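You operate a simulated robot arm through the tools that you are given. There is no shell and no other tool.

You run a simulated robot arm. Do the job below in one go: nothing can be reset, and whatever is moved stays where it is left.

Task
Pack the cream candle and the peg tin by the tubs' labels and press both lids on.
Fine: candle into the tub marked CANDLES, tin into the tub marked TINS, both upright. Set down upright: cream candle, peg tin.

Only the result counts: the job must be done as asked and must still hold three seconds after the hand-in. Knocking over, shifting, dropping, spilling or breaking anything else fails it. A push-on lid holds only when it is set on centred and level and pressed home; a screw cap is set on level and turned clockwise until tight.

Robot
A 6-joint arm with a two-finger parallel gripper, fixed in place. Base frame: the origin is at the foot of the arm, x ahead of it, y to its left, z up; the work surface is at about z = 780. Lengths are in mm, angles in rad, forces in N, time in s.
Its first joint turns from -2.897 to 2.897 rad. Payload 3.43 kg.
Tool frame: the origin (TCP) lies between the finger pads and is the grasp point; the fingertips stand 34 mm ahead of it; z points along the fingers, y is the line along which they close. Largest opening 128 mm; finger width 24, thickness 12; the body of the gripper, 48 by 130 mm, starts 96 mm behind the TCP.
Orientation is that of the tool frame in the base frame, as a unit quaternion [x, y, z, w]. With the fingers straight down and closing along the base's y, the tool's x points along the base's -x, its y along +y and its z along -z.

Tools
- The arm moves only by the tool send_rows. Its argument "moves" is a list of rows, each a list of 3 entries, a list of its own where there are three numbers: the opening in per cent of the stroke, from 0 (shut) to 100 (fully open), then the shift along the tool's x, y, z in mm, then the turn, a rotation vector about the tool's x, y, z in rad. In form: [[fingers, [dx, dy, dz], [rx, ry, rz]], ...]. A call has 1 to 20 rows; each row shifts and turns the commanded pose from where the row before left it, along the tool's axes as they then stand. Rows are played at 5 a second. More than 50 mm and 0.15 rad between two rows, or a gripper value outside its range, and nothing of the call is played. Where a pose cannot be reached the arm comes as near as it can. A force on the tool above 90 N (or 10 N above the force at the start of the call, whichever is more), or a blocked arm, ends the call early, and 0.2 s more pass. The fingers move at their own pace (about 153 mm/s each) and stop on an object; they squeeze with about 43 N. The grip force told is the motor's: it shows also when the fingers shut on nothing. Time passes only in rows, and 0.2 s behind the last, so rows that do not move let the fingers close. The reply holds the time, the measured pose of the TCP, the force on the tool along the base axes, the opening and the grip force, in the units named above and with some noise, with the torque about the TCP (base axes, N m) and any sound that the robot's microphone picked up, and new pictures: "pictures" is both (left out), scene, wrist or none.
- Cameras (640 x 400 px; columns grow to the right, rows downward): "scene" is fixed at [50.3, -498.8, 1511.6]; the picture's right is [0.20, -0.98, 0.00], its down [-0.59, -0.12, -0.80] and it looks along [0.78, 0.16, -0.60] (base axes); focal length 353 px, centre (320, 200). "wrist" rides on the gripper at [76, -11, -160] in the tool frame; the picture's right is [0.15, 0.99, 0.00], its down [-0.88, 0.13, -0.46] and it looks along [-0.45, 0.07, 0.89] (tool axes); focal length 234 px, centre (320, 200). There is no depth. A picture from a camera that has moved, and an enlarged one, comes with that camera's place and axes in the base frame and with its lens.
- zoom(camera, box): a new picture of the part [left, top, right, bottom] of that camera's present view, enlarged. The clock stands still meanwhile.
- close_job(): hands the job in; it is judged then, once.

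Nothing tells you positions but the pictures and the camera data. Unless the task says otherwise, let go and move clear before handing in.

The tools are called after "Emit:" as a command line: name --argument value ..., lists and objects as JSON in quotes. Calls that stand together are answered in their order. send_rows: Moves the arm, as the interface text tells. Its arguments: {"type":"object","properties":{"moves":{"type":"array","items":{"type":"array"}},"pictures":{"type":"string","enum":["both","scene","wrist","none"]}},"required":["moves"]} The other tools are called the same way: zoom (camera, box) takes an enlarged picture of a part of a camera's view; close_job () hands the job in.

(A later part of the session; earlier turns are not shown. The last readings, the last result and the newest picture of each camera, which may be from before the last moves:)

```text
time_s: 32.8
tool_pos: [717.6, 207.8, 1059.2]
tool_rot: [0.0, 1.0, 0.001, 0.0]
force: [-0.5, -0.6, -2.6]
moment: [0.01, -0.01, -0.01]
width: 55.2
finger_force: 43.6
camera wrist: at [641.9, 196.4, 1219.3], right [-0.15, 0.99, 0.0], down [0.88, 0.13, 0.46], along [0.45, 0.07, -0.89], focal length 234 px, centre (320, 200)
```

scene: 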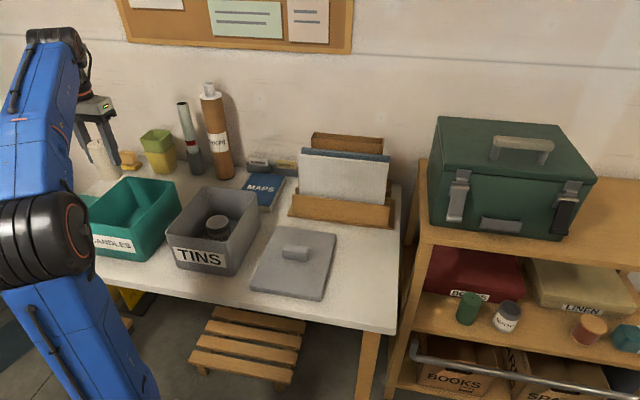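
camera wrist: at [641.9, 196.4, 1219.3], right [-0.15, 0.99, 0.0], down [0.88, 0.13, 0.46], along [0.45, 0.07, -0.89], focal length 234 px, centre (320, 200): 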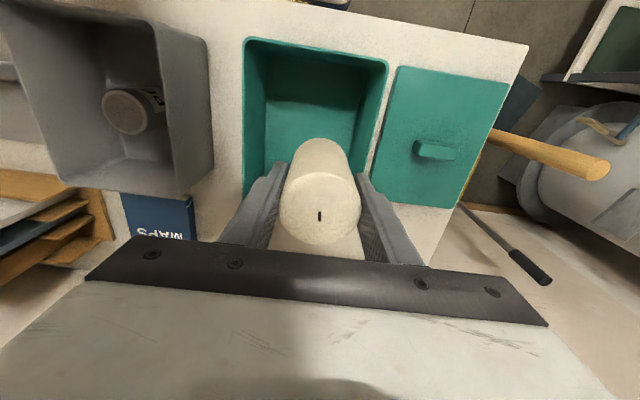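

The candle is over the CANDLES tub but a bit off to +y. I'll zoom in to measure the rim.

Emit:
zoom --camera "wrist" --box '[220, 20, 410, 220]'

Emit:
zoom --camera "wrist" --box '[360, 40, 530, 230]'

Emit:
zoom --camera "wrist" --box '[0, 0, 230, 210]'

```text
2.00 times, centred on (315, 120) of wrist
camera zoom: at [641.9, 196.4, 1219.3], right [-0.15, 0.99, 0.0], down [0.88, 0.13, 0.46], along [0.45, 0.07, -0.89], focal length 468 px, centre (330, 360)
```

zoom: 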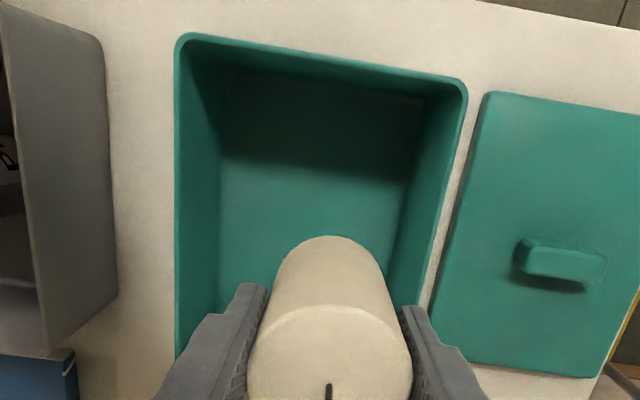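

```text
2.11 times, centred on (445, 135) of wrist
camera zoom: at [641.9, 196.4, 1219.3], right [-0.15, 0.99, 0.0], down [0.88, 0.13, 0.46], along [0.45, 0.07, -0.89], focal length 493 px, centre (57, 337)
```

zoom: 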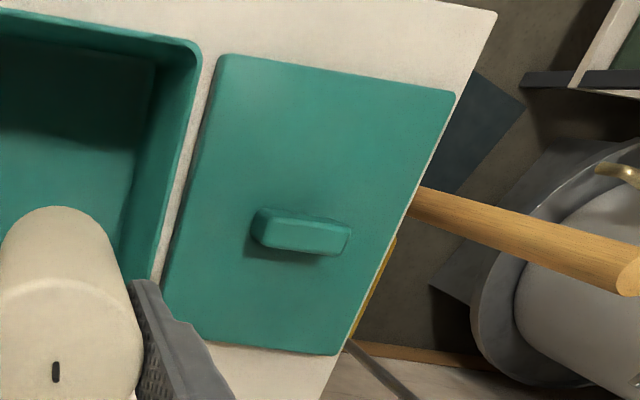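

```text
1.90 times, centred on (115, 105) of wrist
camera zoom: at [641.9, 196.4, 1219.3], right [-0.15, 0.99, 0.0], down [0.88, 0.13, 0.46], along [0.45, 0.07, -0.89], focal length 446 px, centre (710, 381)
```

zoom: 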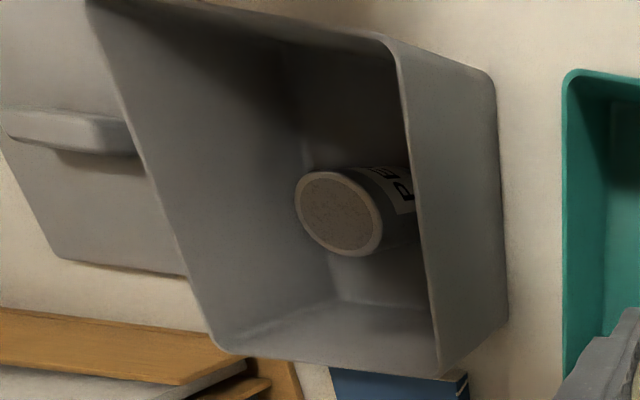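

The teal tub spans about x 611–831 and y 104–273, so its centre is about (721, 189). I'll shift the candle to the centre and lower it to just above the floor.

Emit:
send_rows --moves '[[20, [-4, -18, 0], [0, 0, 0]], [20, [0, 0, 20], [0, 0, 0]], [20, [0, 0, 40], [0, 0, 0]], [20, [0, 0, 40], [0, 0, 0]], [20, [0, 0, 40], [0, 0, 0]], [20, [0, 0, 30], [0, 0, 0]], [20, [0, 0, 16], [0, 0, 0]], [20, [0, 0, 0], [0, 0, 0]]]'

```text
time_s: 34.6
tool_pos: [722.0, 188.0, 873.2]
tool_rot: [0.0, 1.0, 0.0, -0.001]
force: [1.3, 0.5, -2.1]
moment: [-0.01, -0.01, 0.02]
width: 55.3
finger_force: 43.4
camera wrist: at [645.5, 177.5, 1032.4], right [-0.15, 0.99, 0.0], down [0.88, 0.13, 0.46], along [0.45, 0.07, -0.89], focal length 234 px, centre (320, 200)
```

scene: 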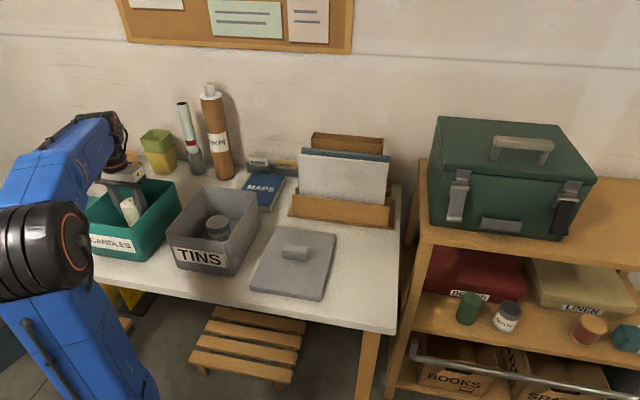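
wrist: 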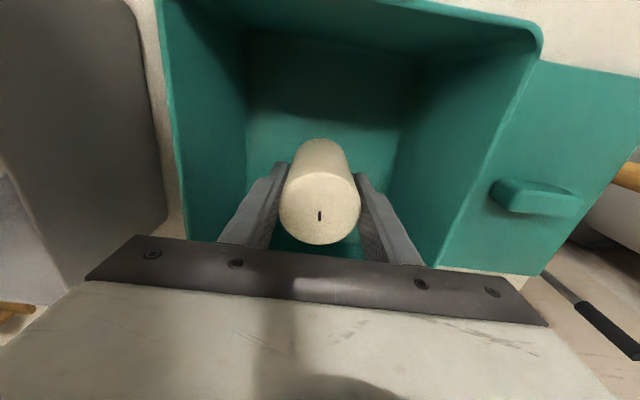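

The candle is well inside the tub and clear of the walls. I'll lower in small steps to find the floor.

Emit:
send_rows --moves '[[20, [0, 0, 4], [0, 0, 0]], [20, [0, 0, 4], [0, 0, 0]], [20, [0, 0, 3], [0, 0, 0]], [20, [0, 0, 1.5], [0, 0, 0]], [20, [0, 0, 0], [0, 0, 0]]]' --pictures "none"

Emit:
send_rows --moves '[[20, [0, 0, 1], [0, 0, 0]], [20, [0, 0, 1], [0, 0, 0]], [20, [0, 0, 0], [0, 0, 0]]]' --pictures "none"

```text
time_s: 35.8
tool_pos: [721.9, 189.1, 861.7]
tool_rot: [0.0, 1.0, 0.0, 0.0]
force: [-0.3, -0.6, -1.9]
moment: [0.01, 0.01, -0.02]
width: 55.0
finger_force: 43.4
```

```text
time_s: 36.6
tool_pos: [722.0, 188.5, 859.9]
tool_rot: [0.0, 1.0, 0.0, 0.0]
force: [-0.2, -0.3, 3.1]
moment: [0.03, 0.12, -0.01]
width: 55.1
finger_force: 42.6
```

Emit:
send_rows --moves '[[20, [0, 0, 0.8], [0, 0, 0]], [20, [0, 0, 0], [0, 0, 0]]]' --pictures "none"

```text
time_s: 37.2
tool_pos: [721.1, 187.6, 858.5]
tool_rot: [0.0, 1.0, -0.002, 0.0]
force: [5.6, -0.4, 13.2]
moment: [0.1, -0.21, 0.01]
width: 55.3
finger_force: 42.5
```

The candle is on the floor (13 N). I'll ease off slightly and release it.

Emit:
send_rows --moves '[[20, [0, 0, -0.8], [0, 0, 0]], [20, [0, 0, 0], [0, 0, 0]], [50, [0, 0, 0], [0, 0, 0]], [66, [0, 0, 0], [0, 0, 0]], [66, [0, 0, 0], [0, 0, 0]]]'

```text
time_s: 38.4
tool_pos: [722.0, 188.3, 859.5]
tool_rot: [-0.001, 1.0, 0.001, -0.001]
force: [0.1, 0.2, 0.5]
moment: [-0.05, 0.01, -0.01]
width: 84.7
finger_force: 0.0
camera wrist: at [645.5, 177.7, 1018.8], right [-0.15, 0.99, 0.0], down [0.88, 0.13, 0.46], along [0.45, 0.07, -0.89], focal length 234 px, centre (320, 200)
```

scene: 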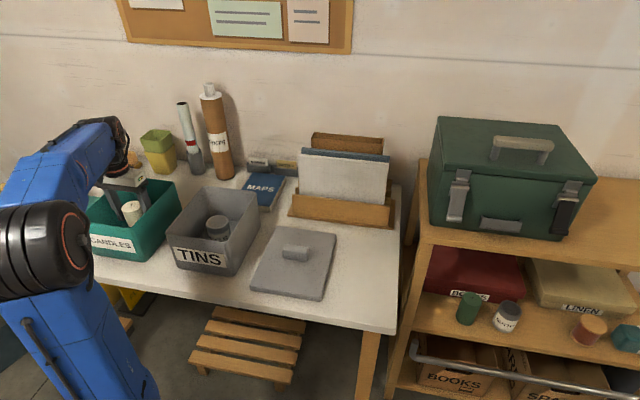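
wrist: 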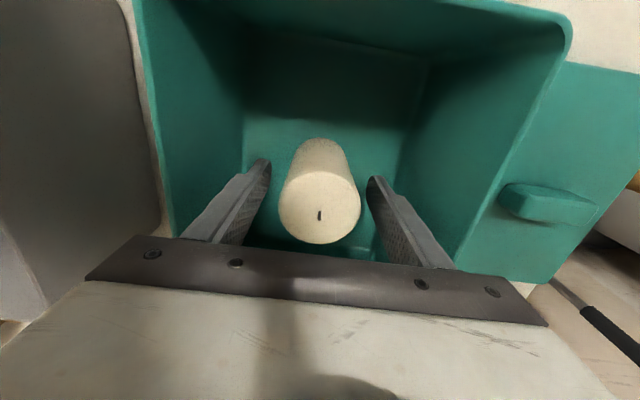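

The candle is released and upright. I'll rise to the reference height (commanded z 1115) for a clean centred look at the teal tub.

Emit:
send_rows --moves '[[66, [0, 0, -20], [0, 0, 0]], [66, [0, 0, -40], [0, 0, 0]], [66, [0, 0, -45], [0, 0, 0]], [66, [0, 0, -45], [0, 0, 0]], [66, [0, 0, -45], [0, 0, 0]], [66, [0, 0, -40], [0, 0, 0]], [66, [0, 0, -20.5], [0, 0, 0]], [66, [0, 0, 0], [0, 0, 0]], [66, [0, 0, 0], [0, 0, 0]]]'

Emit:
zoom --camera "wrist" --box '[250, 30, 410, 210]'

Emit:
zoom --camera "wrist" --box '[370, 40, 530, 220]'

```text
time_s: 40.4
tool_pos: [724.2, 187.6, 1115.3]
tool_rot: [0.0, 1.0, 0.0, 0.0]
force: [0.5, -0.3, 1.1]
moment: [-0.02, -0.02, 0.01]
width: 84.4
finger_force: 0.1
camera wrist: at [648.0, 176.7, 1275.0], right [-0.15, 0.99, 0.0], down [0.88, 0.13, 0.46], along [0.45, 0.07, -0.89], focal length 234 px, centre (320, 200)
```

scene: 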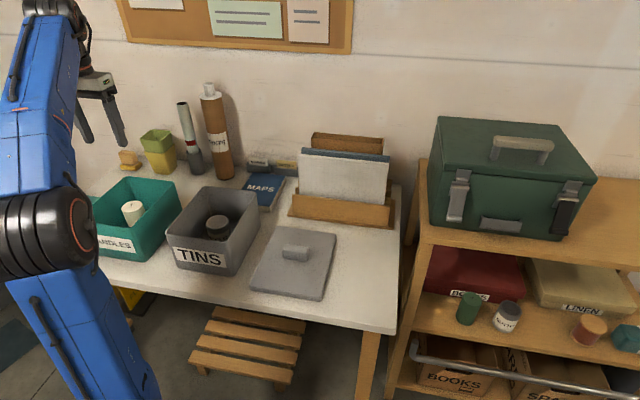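
wrist: 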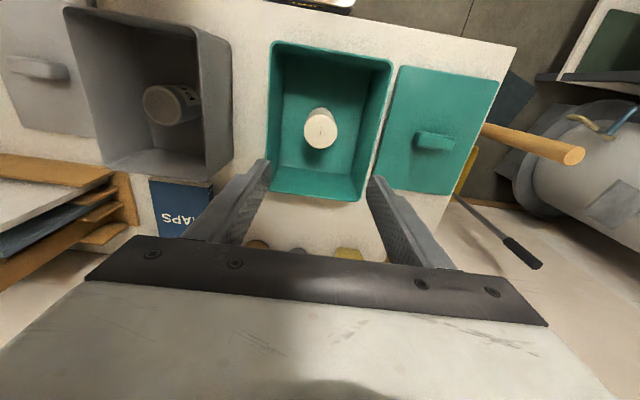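

```text
2.22 times, centred on (330, 120) of wrist
camera zoom: at [648.0, 176.7, 1275.0], right [-0.15, 0.99, 0.0], down [0.88, 0.13, 0.46], along [0.45, 0.07, -0.89], focal length 520 px, centre (298, 378)
```

zoom: 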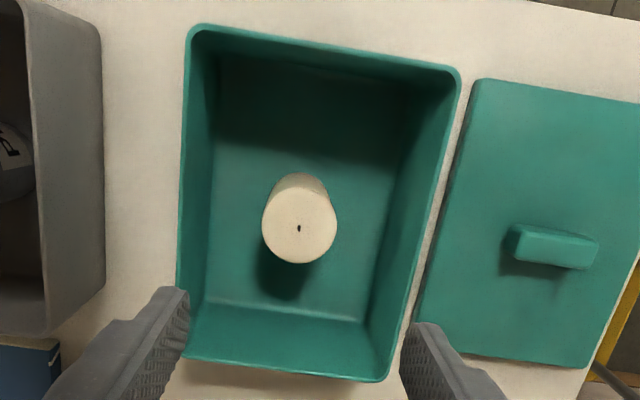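

```text
2.22 times, centred on (450, 130) of wrist
camera zoom: at [648.0, 176.7, 1275.0], right [-0.15, 0.99, 0.0], down [0.88, 0.13, 0.46], along [0.45, 0.07, -0.89], focal length 520 px, centre (31, 356)
```

zoom: 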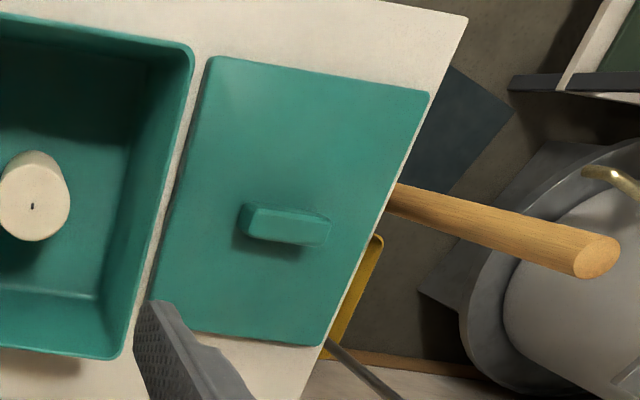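

Both items stand in their tubs. The teal tub centre is about (718, 192). Next is the teal lid at about (716, 411), and I'll hover at an equivalent height over it to measure it the same way.

Emit:
send_rows --moves '[[70, [0.5, 22, 0], [0, 0, 0]], [70, [1, 45, 0], [0, 0, 0]], [70, [1, 45, 0], [0, 0, 0]], [70, [1, 45, 0], [0, 0, 0]], [70, [1, 45, 10], [0, 0, 0]], [70, [0.5, 20, 25], [0, 0, 0]], [70, [0, 0, 35], [0, 0, 0]], [70, [0, 0, 37], [0, 0, 0]], [70, [0, 0, 0], [0, 0, 0]], [70, [0, 0, 0], [0, 0, 0]]]'

Emit:
zoom --camera "wrist" --box '[240, 20, 410, 220]'

Emit:
zoom --camera "scene" --box '[0, 120, 200, 300]'

```text
time_s: 42.6
tool_pos: [714.7, 408.0, 1007.3]
tool_rot: [0.0, 1.0, 0.0, 0.001]
force: [-0.3, 0.6, 0.4]
moment: [0.01, 0.02, -0.01]
width: 89.6
finger_force: 0.0
camera wrist: at [638.6, 397.5, 1166.3], right [-0.15, 0.99, 0.0], down [0.88, 0.13, 0.46], along [0.45, 0.07, -0.89], focal length 234 px, centre (320, 200)
```

scene: 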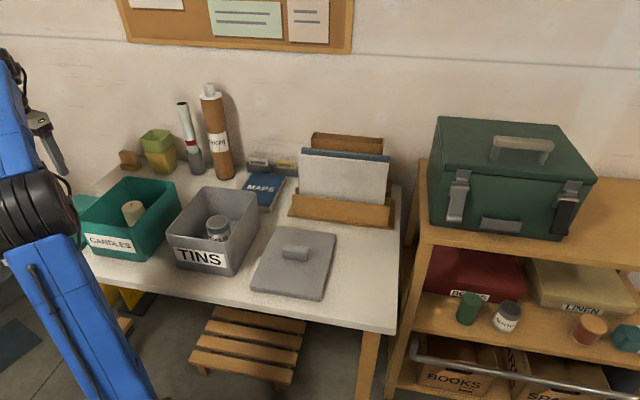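
wrist: 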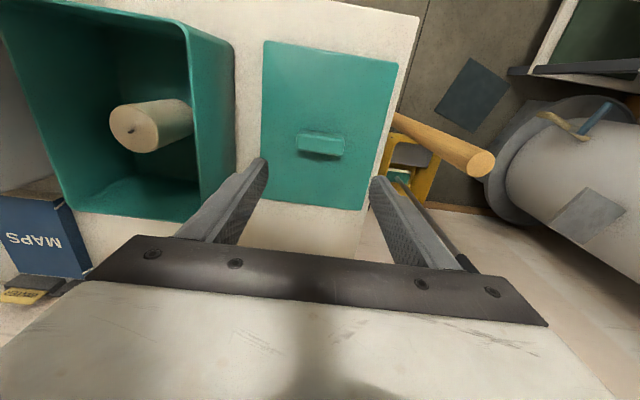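

```text
2.00 times, centred on (325, 120) of wrist
camera zoom: at [638.6, 397.5, 1166.3], right [-0.15, 0.99, 0.0], down [0.88, 0.13, 0.46], along [0.45, 0.07, -0.89], focal length 468 px, centre (310, 360)
```

zoom: 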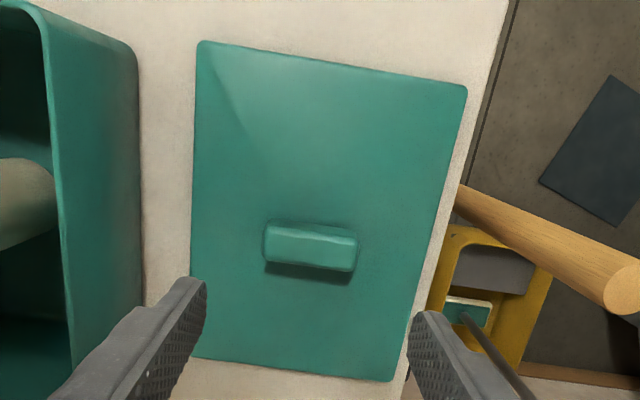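

```text
2.22 times, centred on (100, 210) of scene
camera zoom: at [50.3, -498.8, 1511.6], right [0.2, -0.98, 0.0], down [-0.59, -0.12, -0.8], along [0.78, 0.16, -0.6], focal length 785 px, centre (809, 178)
```

zoom: 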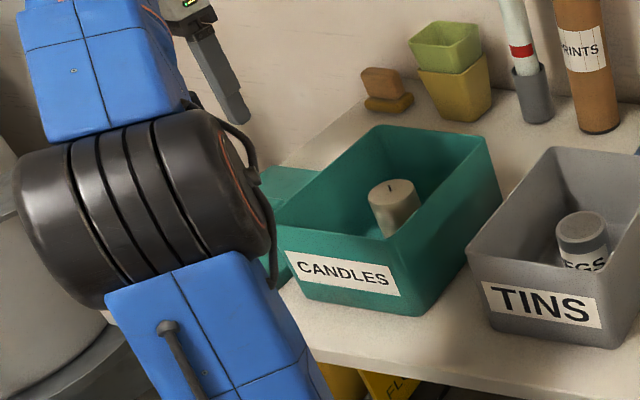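

The teal lid centre is about 5 mm farther out and 3 mm left of the tool axis. I'll take a couple of still readings and enlarge the handle before descending.

Emit:
send_rows --moves '[[70, [0, 0, 0], [0, 0, 0]]]' --pictures "none"

Emit:
send_rows --moves '[[70, [0, 0, 0], [0, 0, 0]]]' --pictures "none"

Emit:
zoom --camera "wrist" --box '[285, 115, 355, 170]'

Emit:
zoom --camera "wrist" --box '[255, 30, 405, 125]'

Emit:
zoom --camera "wrist" --box '[255, 125, 405, 220]'

```text
time_s: 43.0
tool_pos: [714.8, 407.4, 1006.6]
tool_rot: [-0.001, 1.0, 0.0, 0.0]
force: [-0.2, -0.6, 0.1]
moment: [0.01, 0.04, -0.01]
width: 89.5
finger_force: 0.0
```

```text
time_s: 43.4
tool_pos: [714.6, 408.7, 1007.6]
tool_rot: [-0.001, 1.0, 0.0, 0.0]
force: [0.8, -0.4, 0.2]
moment: [0.0, 0.02, 0.01]
width: 89.8
finger_force: 0.1
```

```text
7.27 times, centred on (320, 142) of wrist
camera zoom: at [638.6, 397.5, 1166.3], right [-0.15, 0.99, 0.0], down [0.88, 0.13, 0.46], along [0.45, 0.07, -0.89], focal length 1703 px, centre (320, 618)
```

zoom: 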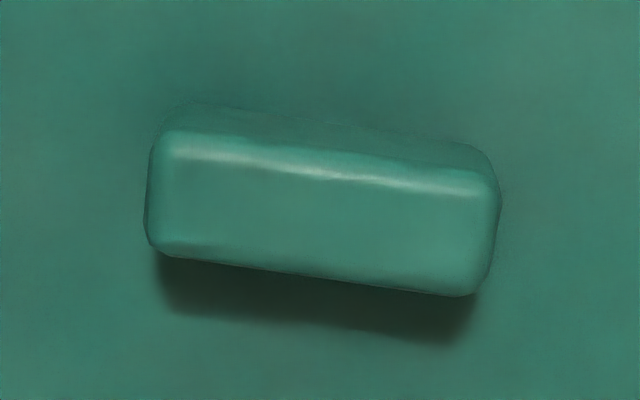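

```text
4.21 times, centred on (330, 78) of wrist
camera zoom: at [638.6, 397.5, 1166.3], right [-0.15, 0.99, 0.0], down [0.88, 0.13, 0.46], along [0.45, 0.07, -0.89], focal length 986 px, centre (278, 716)
```

zoom: 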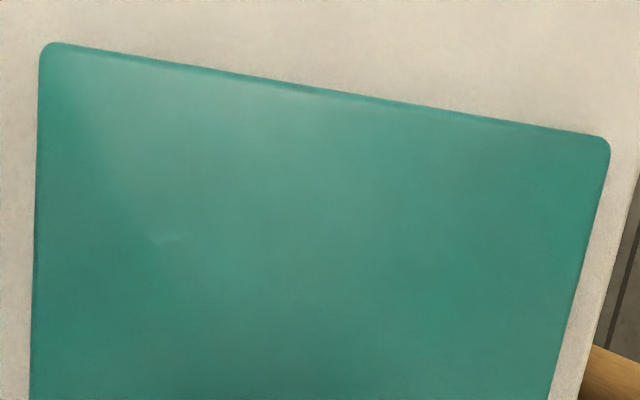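

```text
4.21 times, centred on (330, 172) of wrist
camera zoom: at [638.6, 397.5, 1166.3], right [-0.15, 0.99, 0.0], down [0.88, 0.13, 0.46], along [0.45, 0.07, -0.89], focal length 986 px, centre (278, 316)
```

zoom: 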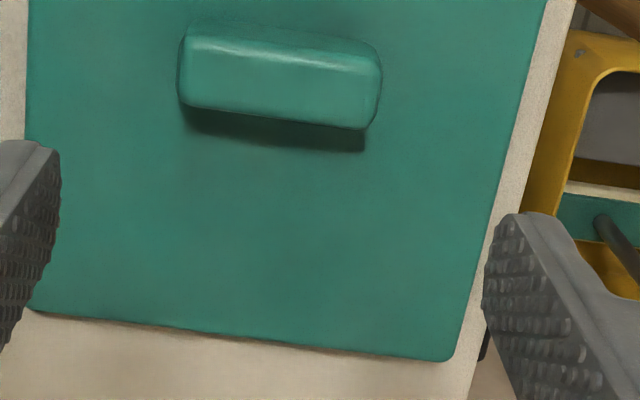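

The handle (about 70 mm long in y, 24 mm deep) sits at the lid's centre, offset (−6.8, +2.7) in the tool frame. I'll shift over it and come down in two stages.

Emit:
send_rows --moves '[[80, [-6.8, 2.7, 0], [0, 0, 0]], [80, [0, 0, 30], [0, 0, 0]], [80, [0, 0, 40], [0, 0, 0]], [80, [0, 0, 35], [0, 0, 0]], [80, [0, 0, 15], [0, 0, 0]], [80, [0, 0, 0], [0, 0, 0]], [80, [0, 0, 0], [0, 0, 0]]]' --pictures "wrist"

Emit:
zoom --camera "wrist" --box '[240, 100, 400, 240]'

```text
time_s: 45.0
tool_pos: [723.0, 413.2, 886.5]
tool_rot: [0.0, 1.0, 0.0, 0.0]
force: [-0.2, -0.3, 0.3]
moment: [0.01, 0.03, 0.02]
width: 102.5
finger_force: 0.1
camera wrist: at [647.4, 402.4, 1045.9], right [-0.15, 0.99, 0.0], down [0.88, 0.13, 0.46], along [0.45, 0.07, -0.89], focal length 234 px, centre (320, 200)
```

wrist: 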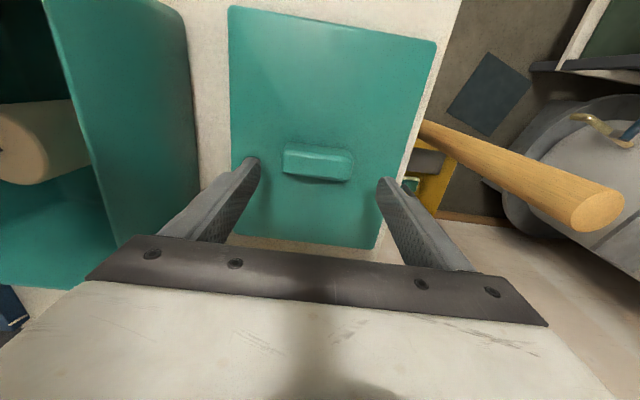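

```text
2.86 times, centred on (320, 170) of wrist
camera zoom: at [647.4, 402.4, 1045.9], right [-0.15, 0.99, 0.0], down [0.88, 0.13, 0.46], along [0.45, 0.07, -0.89], focal length 669 px, centre (320, 286)
```

zoom: 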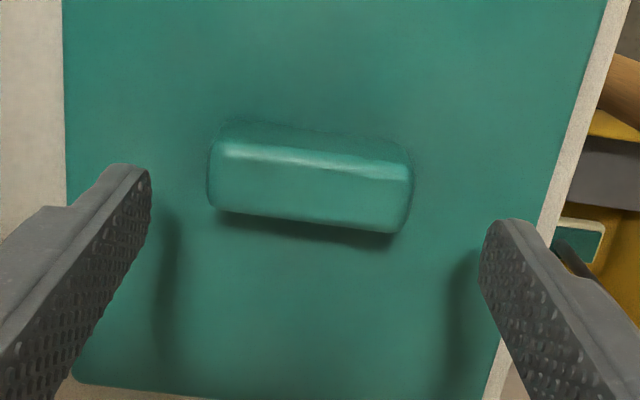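

I'll make a small lateral correction (−2.6 mm in y), then go down to the handle and check.

Emit:
send_rows --moves '[[80, [-0.8, -2.6, 0], [0, 0, 0]], [80, [0, 0, 25], [0, 0, 0]], [80, [0, 0, 15], [0, 0, 0]], [80, [0, 0, 7], [0, 0, 0]], [80, [0, 0, 0], [0, 0, 0]], [80, [0, 0, 0], [0, 0, 0]]]' --pictures "wrist"

Emit:
zoom --camera "wrist" --box '[230, 110, 410, 250]'

```text
time_s: 46.4
tool_pos: [724.0, 411.8, 838.3]
tool_rot: [0.001, 1.0, 0.001, 0.0]
force: [-0.4, -0.3, -0.2]
moment: [0.0, -0.02, 0.03]
width: 102.5
finger_force: 0.1
camera wrist: at [648.1, 400.4, 997.8], right [-0.15, 0.99, 0.0], down [0.88, 0.13, 0.46], along [0.45, 0.07, -0.89], focal length 234 px, centre (320, 200)
```

wrist: 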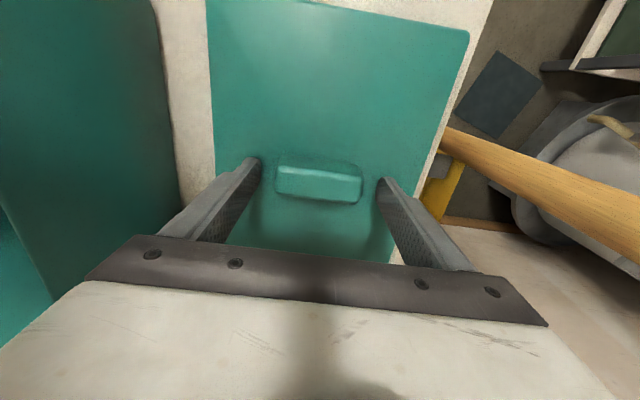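

```text
2.86 times, centred on (320, 180) of wrist
camera zoom: at [648.1, 400.4, 997.8], right [-0.15, 0.99, 0.0], down [0.88, 0.13, 0.46], along [0.45, 0.07, -0.89], focal length 669 px, centre (320, 257)
```

zoom: 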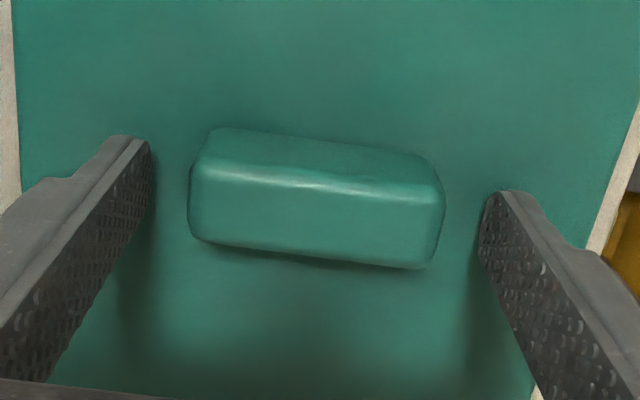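

The handle is centred between the fingers. I'll go 3 mm lower and close on the handle.

Emit:
send_rows --moves '[[80, [0, 0, 3], [0, 0, 0]], [80, [0, 0, 0], [0, 0, 0]], [40, [0, 0, 0], [0, 0, 0]], [40, [0, 0, 0], [0, 0, 0]], [40, [0, 0, 0], [0, 0, 0]], [40, [0, 0, 0], [0, 0, 0]]]' --pictures "wrist"

Emit:
zoom --camera "wrist" --box '[190, 0, 480, 250]'

```text
time_s: 47.8
tool_pos: [724.2, 412.7, 836.5]
tool_rot: [0.0, 1.0, 0.0, 0.001]
force: [0.4, 0.6, 0.9]
moment: [0.22, -0.02, 0.05]
width: 68.9
finger_force: 43.2
camera wrist: at [647.8, 400.6, 995.8], right [-0.15, 0.99, 0.0], down [0.88, 0.13, 0.46], along [0.45, 0.07, -0.89], focal length 234 px, centre (320, 200)
```

wrist: 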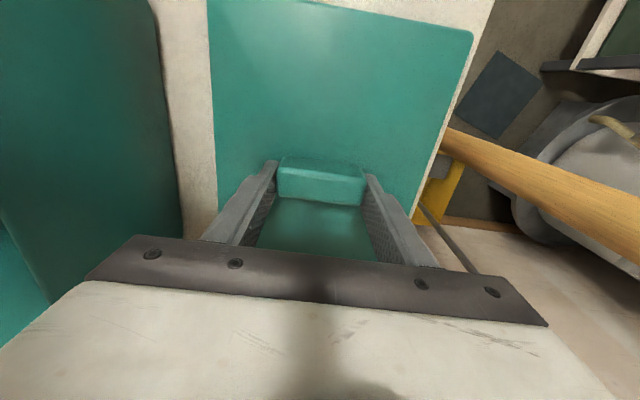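

```text
1.60 times, centred on (335, 125) of wrist
camera zoom: at [647.8, 400.6, 995.8], right [-0.15, 0.99, 0.0], down [0.88, 0.13, 0.46], along [0.45, 0.07, -0.89], focal length 375 px, centre (296, 320)
```

zoom: 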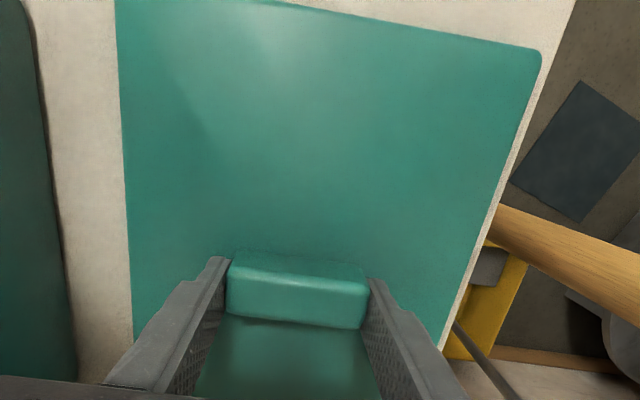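

The lid handle is gripped (69 mm). I'll lift gently first to check that it hangs level.

Emit:
send_rows --moves '[[40, [0, 0, -8], [0, 0, 0]], [40, [0, 0, -12], [0, 0, 0]], [40, [0, 0, -20], [0, 0, 0]], [40, [0, 0, 0], [0, 0, 0]], [40, [0, 0, 0], [0, 0, 0]]]'

Emit:
zoom --camera "wrist" --box '[190, 0, 480, 250]'

Emit:
zoom --camera "scene" --box '[0, 120, 200, 300]'

```text
time_s: 49.0
tool_pos: [726.5, 412.2, 879.0]
tool_rot: [-0.001, 1.0, -0.001, 0.0]
force: [-0.1, 0.0, -0.9]
moment: [-0.01, -0.03, -0.01]
width: 69.3
finger_force: 43.1
camera wrist: at [650.9, 400.9, 1037.6], right [-0.15, 0.99, 0.0], down [0.88, 0.13, 0.46], along [0.45, 0.07, -0.89], focal length 234 px, centre (320, 200)
```

scene: 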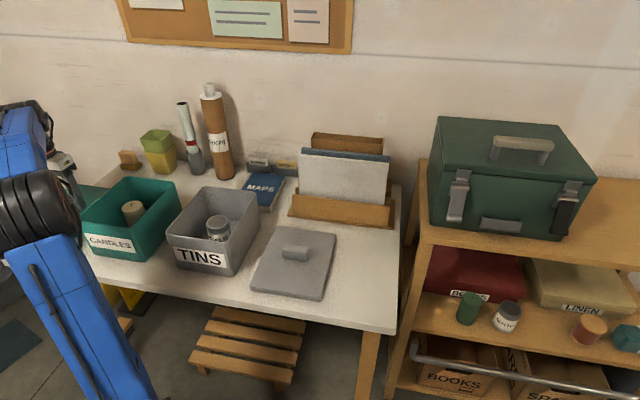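
wrist: 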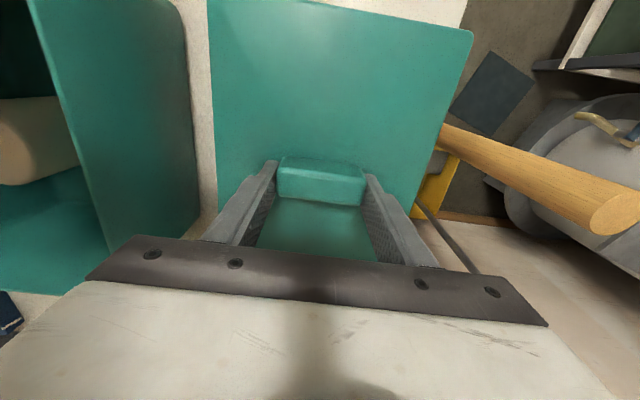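

```text
1.60 times, centred on (335, 125) of wrist
camera zoom: at [650.9, 400.9, 1037.6], right [-0.15, 0.99, 0.0], down [0.88, 0.13, 0.46], along [0.45, 0.07, -0.89], focal length 375 px, centre (296, 320)
```

zoom: 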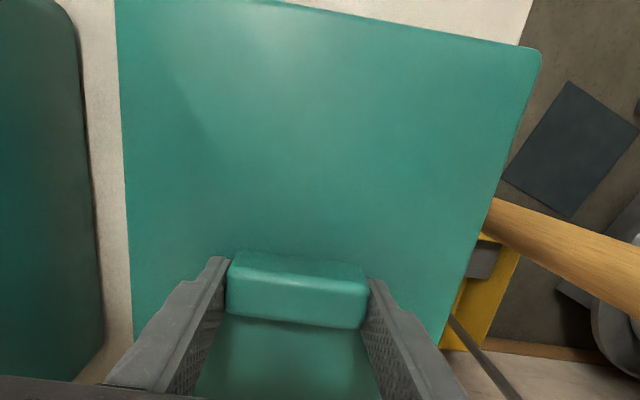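

```text
2.22 times, centred on (100, 210) of scene
camera zoom: at [50.3, -498.8, 1511.6], right [0.2, -0.98, 0.0], down [-0.59, -0.12, -0.8], along [0.78, 0.16, -0.6], focal length 785 px, centre (809, 178)
```

zoom: 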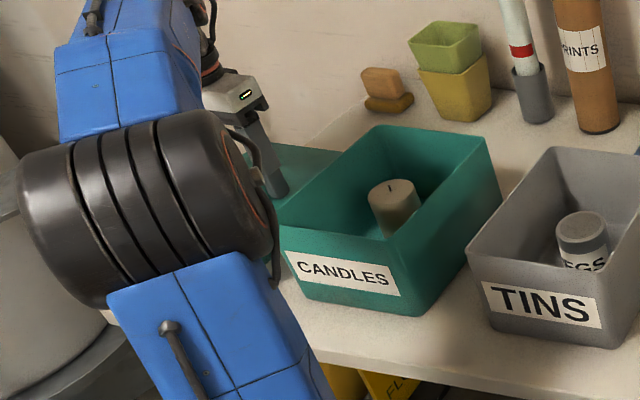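

The lid hangs level and firmly. I'll raise it well above the rim and bring it over the teal tub.

Emit:
send_rows --moves '[[40, [0, 0, -30], [0, 0, 0]], [40, [0, 0, -40], [0, 0, 0]], [40, [0, 0, -35], [0, 0, 0]], [40, [0, 0, -16], [0, 0, 0]], [40, [0, -20, 0], [0, 0, 0]], [40, [0, -40, 0], [0, 0, 0]], [40, [0, -45, 0], [0, 0, 0]], [40, [0, -45, 0], [0, 0, 0]], [40, [0, -40, 0], [0, 0, 0]], [40, [0, -20, 0], [0, 0, 0]], [40, [0, -10, 0], [0, 0, 0]], [40, [0, 0, 0], [0, 0, 0]], [40, [0, 0, 0], [0, 0, 0]]]'

Emit:
send_rows --moves '[[40, [0, 0, 0], [0, 0, 0]]]' --pictures "none"

Emit:
send_rows --moves '[[40, [0, 0, 0], [0, 0, 0]]]' --pictures "none"

Emit:
zoom --camera "scene" --box '[60, 130, 200, 270]'

Emit:
zoom --camera "wrist" --box '[170, 0, 480, 250]'

```text
time_s: 51.8
tool_pos: [725.5, 190.6, 998.9]
tool_rot: [0.0, 1.0, 0.0, 0.0]
force: [0.5, -1.4, -0.6]
moment: [0.03, -0.01, -0.02]
width: 69.0
finger_force: 43.1
camera wrist: at [649.9, 178.9, 1157.7], right [-0.15, 0.99, 0.0], down [0.88, 0.13, 0.46], along [0.45, 0.07, -0.89], focal length 234 px, centre (320, 200)
```

scene: 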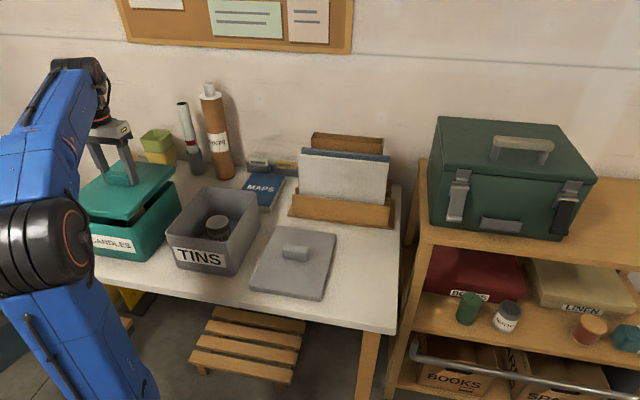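
wrist: 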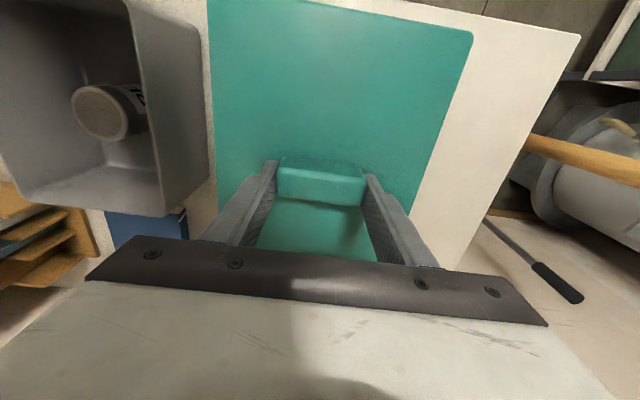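

```text
time_s: 52.2
tool_pos: [726.1, 190.0, 999.2]
tool_rot: [-0.001, 1.0, 0.001, 0.0]
force: [0.1, -0.5, -0.9]
moment: [-0.01, 0.02, 0.01]
width: 69.2
finger_force: 42.8
```

```text
time_s: 52.6
tool_pos: [725.6, 189.1, 999.5]
tool_rot: [0.0, 1.0, 0.0, 0.0]
force: [-1.1, -0.3, -0.3]
moment: [0.02, 0.04, -0.01]
width: 69.0
finger_force: 43.3
```

```text
2.86 times, centred on (130, 200) of scene
camera zoom: at [50.3, -498.8, 1511.6], right [0.2, -0.98, 0.0], down [-0.59, -0.12, -0.8], along [0.78, 0.16, -0.6], focal length 1009 px, centre (863, 200)
```

zoom: 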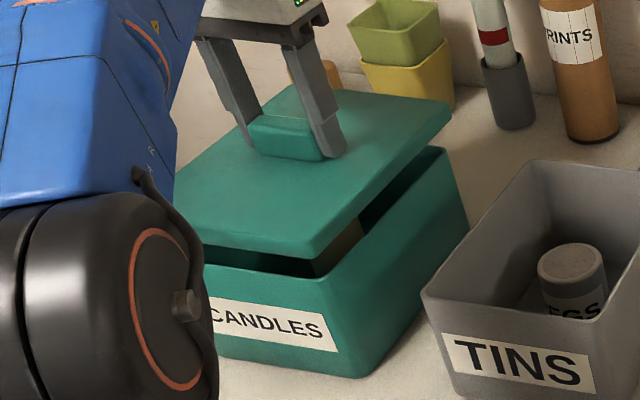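

```text
1.60 times, centred on (325, 125) of wrist
camera zoom: at [649.9, 179.1, 1157.7], right [-0.15, 0.99, 0.0], down [0.88, 0.13, 0.46], along [0.45, 0.07, -0.89], focal length 375 px, centre (312, 320)
```

zoom: 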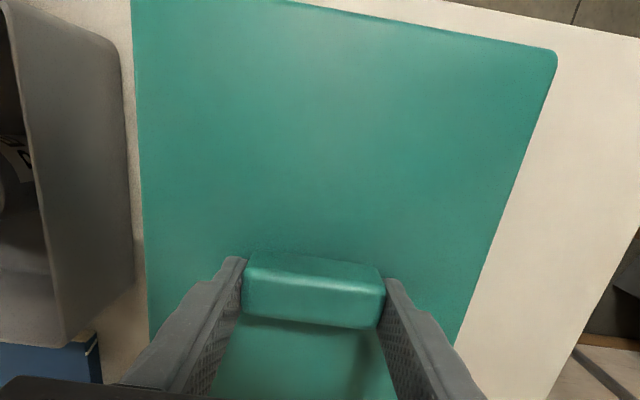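

The lid hovers above the teal tub, nearly aligned. I'll correct about 1 mm each way and lower to just above the rim for a closer check in the scene view.

Emit:
send_rows --moves '[[40, [1.1, 0.8, 0], [0, 0, 0]], [40, [0, 0, 15], [0, 0, 0]], [40, [0, 0, 10], [0, 0, 0]], [40, [0, 0, 0], [0, 0, 0]], [40, [0, 0, 0], [0, 0, 0]]]' --pictures "scene"

Emit:
send_rows --moves '[[40, [0, 0, 0], [0, 0, 0]]]' --pictures "none"

Emit:
zoom --camera "scene" --box '[100, 150, 190, 250]'

Emit:
zoom --camera "scene" --box '[60, 150, 180, 260]'

```text
time_s: 53.8
tool_pos: [724.1, 193.4, 974.2]
tool_rot: [0.001, 1.0, 0.0, 0.0]
force: [-1.2, -0.2, -1.4]
moment: [0.03, 0.01, -0.01]
width: 69.0
finger_force: 43.1
```

scene: 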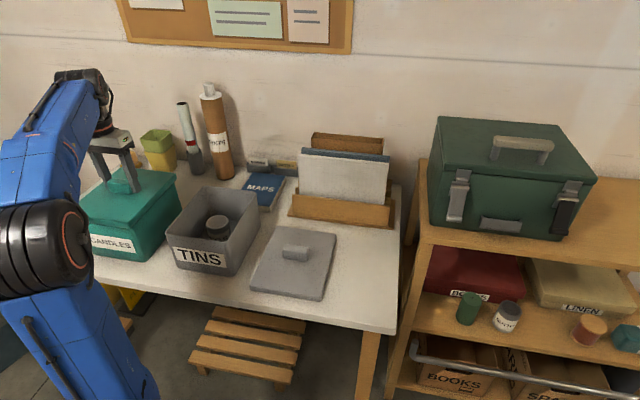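

```text
time_s: 54.2
tool_pos: [723.2, 192.1, 973.9]
tool_rot: [0.0, 1.0, 0.0, 0.0]
force: [0.7, 0.0, -0.7]
moment: [0.03, -0.03, 0.02]
width: 69.0
finger_force: 42.8
```

```text
4.00 times, centred on (145, 200) of scene
camera zoom: at [50.3, -498.8, 1511.6], right [0.2, -0.98, 0.0], down [-0.59, -0.12, -0.8], along [0.78, 0.16, -0.6], focal length 1412 px, centre (1020, 200)
```

zoom: 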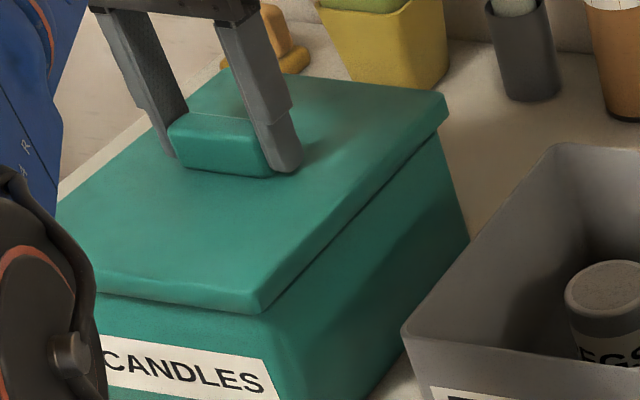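

```text
3.64 times, centred on (120, 205) of scene
camera zoom: at [50.3, -498.8, 1511.6], right [0.2, -0.98, 0.0], down [-0.59, -0.12, -0.8], along [0.78, 0.16, -0.6], focal length 1284 px, centre (1047, 182)
```

zoom: 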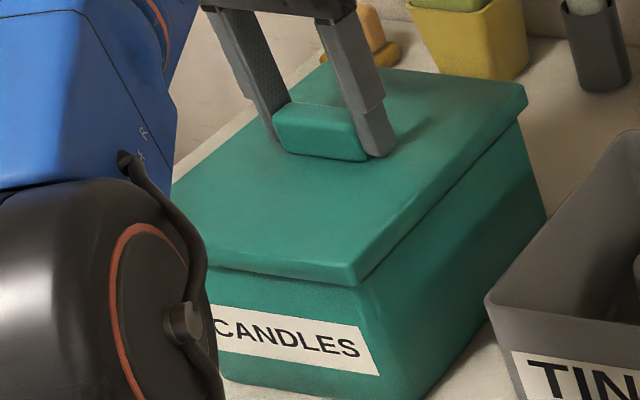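

The lid is about 10 mm above the rim, at measured (723.7, 192.7) against a target near (724.6, 191). I'll correct and re-read.

Emit:
send_rows --moves '[[40, [-0.9, -1.8, 0], [0, 0, 0]], [40, [0, 0, 0], [0, 0, 0]], [40, [0, 0, 0], [0, 0, 0]]]' --pictures "none"

Emit:
send_rows --moves '[[40, [0, 0, 0], [0, 0, 0]]]' --pictures "none"

Emit:
send_rows --moves '[[40, [0, 0, 0], [0, 0, 0]]]' --pictures "none"

```text
time_s: 55.0
tool_pos: [723.8, 189.7, 972.8]
tool_rot: [0.001, 1.0, 0.0, 0.0]
force: [0.4, 0.2, -1.3]
moment: [-0.03, 0.0, 0.0]
width: 69.0
finger_force: 43.0
```

```text
time_s: 55.4
tool_pos: [723.1, 190.3, 973.7]
tool_rot: [0.0, 1.0, 0.0, 0.0]
force: [-0.6, 0.7, -0.8]
moment: [0.02, -0.02, 0.0]
width: 68.9
finger_force: 42.6
```

```text
time_s: 55.8
tool_pos: [724.0, 190.3, 973.9]
tool_rot: [-0.001, 1.0, 0.0, 0.0]
force: [0.4, 0.4, -0.8]
moment: [-0.01, 0.02, -0.03]
width: 68.8
finger_force: 43.0
```

Emit:
send_rows --moves '[[40, [-0.8, 0.6, 0], [0, 0, 0]], [40, [0, 0, 2], [0, 0, 0]], [40, [0, 0, 2], [0, 0, 0]], [40, [0, 0, 0], [0, 0, 0]], [40, [0, 0, 0], [0, 0, 0]]]' --pictures "none"

Emit:
send_rows --moves '[[40, [0, 0, 0], [0, 0, 0]]]' --pictures "none"

Emit:
zoom --camera "scene" --box '[80, 200, 160, 250]'

Emit:
zoom --camera "scene" --box '[120, 150, 200, 200]'

```text
time_s: 57.0
tool_pos: [724.9, 191.9, 970.2]
tool_rot: [0.0, 1.0, 0.001, 0.0]
force: [-0.2, -0.4, -1.1]
moment: [0.03, -0.01, -0.03]
width: 69.0
finger_force: 43.4
```

```text
time_s: 57.4
tool_pos: [724.2, 189.9, 969.3]
tool_rot: [0.0, 1.0, 0.0, 0.0]
force: [0.0, 0.3, -0.8]
moment: [-0.01, -0.01, 0.03]
width: 68.9
finger_force: 42.5
```

```text
8.00 times, centred on (120, 225) of scene
camera zoom: at [50.3, -498.8, 1511.6], right [0.2, -0.98, 0.0], down [-0.59, -0.12, -0.8], along [0.78, 0.16, -0.6], focal length 2824 px, centre (1920, 0)
```

zoom: 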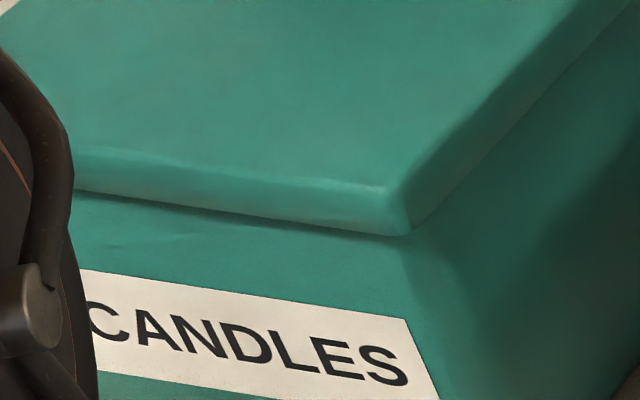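

```text
8.00 times, centred on (160, 175) of scene
camera zoom: at [50.3, -498.8, 1511.6], right [0.2, -0.98, 0.0], down [-0.59, -0.12, -0.8], along [0.78, 0.16, -0.6], focal length 2824 px, centre (1600, 400)
```

zoom: 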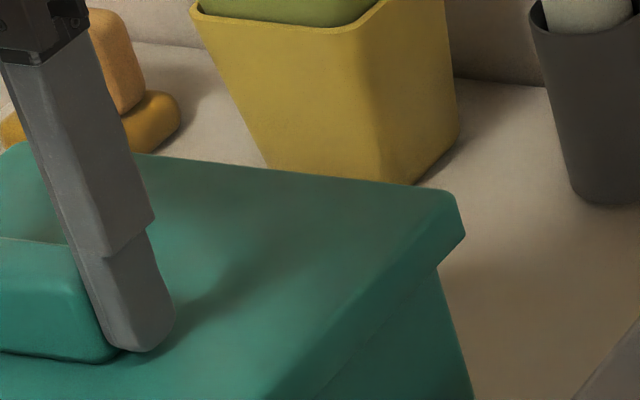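

The lid looks within about 2 mm of centre, with a slight bias toward +y. I'll nudge by half of that and lower in small steps, watching the force and height.

Emit:
send_rows --moves '[[40, [-0.5, -1, 0], [0, 0, 0]], [40, [0, 0, 1.5], [0, 0, 0]], [40, [0, 0, 1.5], [0, 0, 0]], [40, [0, 0, 0], [0, 0, 0]]]' --pictures "none"

Emit:
send_rows --moves '[[40, [0, 0, 1.5], [0, 0, 0]], [40, [0, 0, 1.5], [0, 0, 0]], [40, [0, 0, 0], [0, 0, 0]]]' --pictures "none"

```text
time_s: 58.4
tool_pos: [724.1, 189.7, 967.2]
tool_rot: [0.0, 1.0, 0.001, 0.0]
force: [0.4, -0.2, -1.6]
moment: [0.01, 0.0, 0.0]
width: 69.0
finger_force: 43.2
```

```text
time_s: 59.2
tool_pos: [724.1, 191.2, 964.2]
tool_rot: [0.0, 1.0, 0.0, 0.0]
force: [-0.2, -0.4, -0.5]
moment: [-0.01, 0.0, 0.0]
width: 68.9
finger_force: 43.4
```

No contact yet at TCP z 964. I'll continue down.

Emit:
send_rows --moves '[[40, [0, 0, 1.5], [0, 0, 0]], [40, [0, 0, 1.5], [0, 0, 0]], [40, [0, 0, 0], [0, 0, 0]]]' --pictures "none"

Emit:
send_rows --moves '[[40, [0, 0, 1.5], [0, 0, 0]], [40, [0, 0, 1], [0, 0, 0]], [40, [0, 0, 0], [0, 0, 0]]]' --pictures "scene"

Emit:
zoom --camera "scene" --box '[80, 200, 160, 250]'

Emit:
zoom --camera "scene" --box '[120, 150, 200, 200]'

```text
time_s: 60.0
tool_pos: [726.0, 190.0, 962.0]
tool_rot: [0.0, 1.0, 0.0, 0.0]
force: [1.0, 0.6, -1.5]
moment: [0.01, 0.0, 0.03]
width: 68.9
finger_force: 42.8
```

```text
time_s: 60.8
tool_pos: [726.0, 188.3, 959.3]
tool_rot: [0.0, 1.0, 0.0, 0.0]
force: [0.2, -0.8, -1.4]
moment: [0.02, -0.01, 0.02]
width: 68.9
finger_force: 42.2
```

scene: 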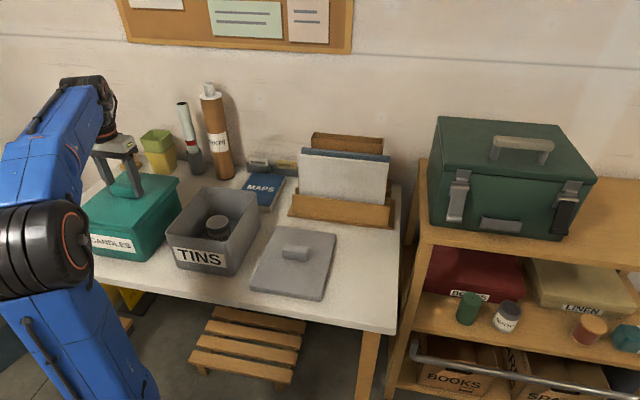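

```text
8.00 times, centred on (120, 225) of scene
camera zoom: at [50.3, -498.8, 1511.6], right [0.2, -0.98, 0.0], down [-0.59, -0.12, -0.8], along [0.78, 0.16, -0.6], focal length 2824 px, centre (1920, 0)
```

zoom: 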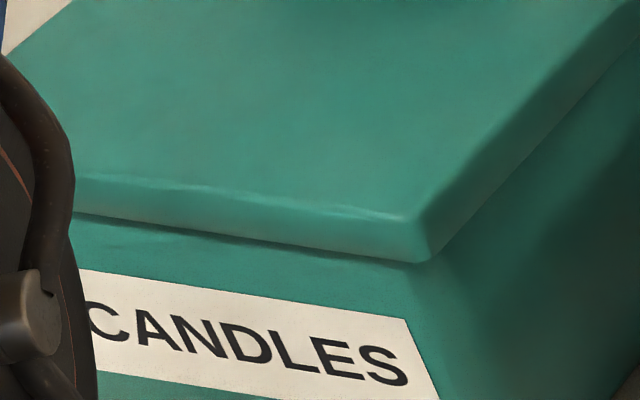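

```text
8.00 times, centred on (160, 175) of scene
camera zoom: at [50.3, -498.8, 1511.6], right [0.2, -0.98, 0.0], down [-0.59, -0.12, -0.8], along [0.78, 0.16, -0.6], focal length 2824 px, centre (1600, 400)
```

zoom: 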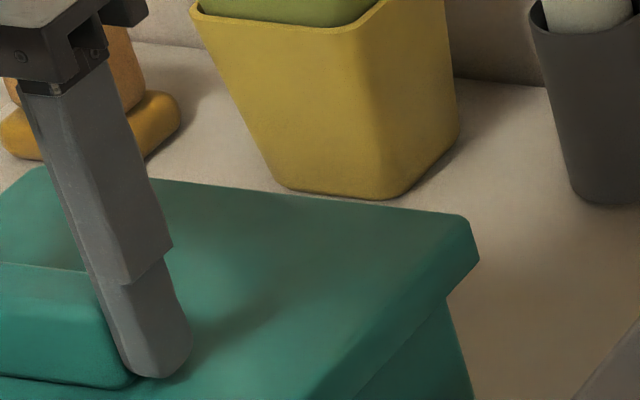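

Emit:
send_rows --moves '[[40, [0, 0, 0], [0, 0, 0]]]' --pictures "none"

Emit:
send_rows --moves '[[40, [0, 0, 0], [0, 0, 0]]]' --pictures "none"

Emit:
send_rows --moves '[[40, [0, 0, 0], [0, 0, 0]]]' --pictures "none"

```text
time_s: 61.2
tool_pos: [725.6, 187.5, 959.1]
tool_rot: [0.0, 1.0, 0.0, -0.001]
force: [1.4, -0.6, -0.8]
moment: [0.0, 0.04, 0.04]
width: 69.1
finger_force: 42.5
```

```text
time_s: 61.6
tool_pos: [724.8, 188.5, 958.4]
tool_rot: [0.0, 1.0, -0.001, 0.0]
force: [0.8, -0.5, -0.2]
moment: [-0.01, -0.02, -0.02]
width: 68.9
finger_force: 42.9
```

```text
time_s: 62.0
tool_pos: [725.7, 188.3, 958.4]
tool_rot: [0.0, 1.0, 0.0, 0.0]
force: [-1.0, 0.3, -1.4]
moment: [-0.01, 0.0, 0.03]
width: 69.1
finger_force: 42.8
```

The arm drifted to y 188.2, so I'll bring it back toward 190.5 and re-read.

Emit:
send_rows --moves '[[40, [0, 2.3, 0], [0, 0, 0]], [40, [0, 0, 0], [0, 0, 0]]]' --pictures "none"

Emit:
send_rows --moves '[[40, [0, 0, 0], [0, 0, 0]]]' --pictures "none"

Emit:
send_rows --moves '[[40, [0, 0, 0], [0, 0, 0]]]' --pictures "none"

```text
time_s: 62.6
tool_pos: [725.9, 192.1, 958.5]
tool_rot: [0.0, 1.0, 0.0, 0.001]
force: [0.2, -0.6, 0.2]
moment: [0.02, -0.01, 0.05]
width: 68.9
finger_force: 43.0
```

```text
time_s: 63.0
tool_pos: [724.8, 191.3, 959.2]
tool_rot: [0.0, 1.0, -0.001, -0.001]
force: [0.1, -0.1, -0.6]
moment: [-0.03, -0.01, -0.01]
width: 69.2
finger_force: 42.4
```

```text
time_s: 63.4
tool_pos: [725.2, 191.6, 958.5]
tool_rot: [-0.001, 1.0, 0.0, 0.0]
force: [0.4, 0.7, -0.7]
moment: [0.04, -0.02, 0.0]
width: 69.1
finger_force: 43.3
```

Emit:
send_rows --moves '[[40, [0, -0.8, 0], [0, 0, 0]], [40, [0, 0, 1.5], [0, 0, 0]], [40, [0, 0, 1], [0, 0, 0]], [40, [0, 0, 0], [0, 0, 0]]]' --pictures "none"

Emit:
send_rows --moves '[[40, [0, 0, 1], [0, 0, 0]], [40, [0, 0, 1], [0, 0, 0]], [40, [0, 0, 0], [0, 0, 0]]]' --pictures "none"

```text
time_s: 64.4
tool_pos: [724.8, 190.0, 956.5]
tool_rot: [0.001, 1.0, 0.0, 0.0]
force: [0.0, -0.2, -0.8]
moment: [0.0, -0.02, -0.02]
width: 69.1
finger_force: 43.2
```

```text
time_s: 65.2
tool_pos: [725.3, 191.0, 954.0]
tool_rot: [0.0, 1.0, 0.0, 0.0]
force: [0.3, -0.1, -0.7]
moment: [0.03, 0.0, 0.0]
width: 68.9
finger_force: 42.6
```

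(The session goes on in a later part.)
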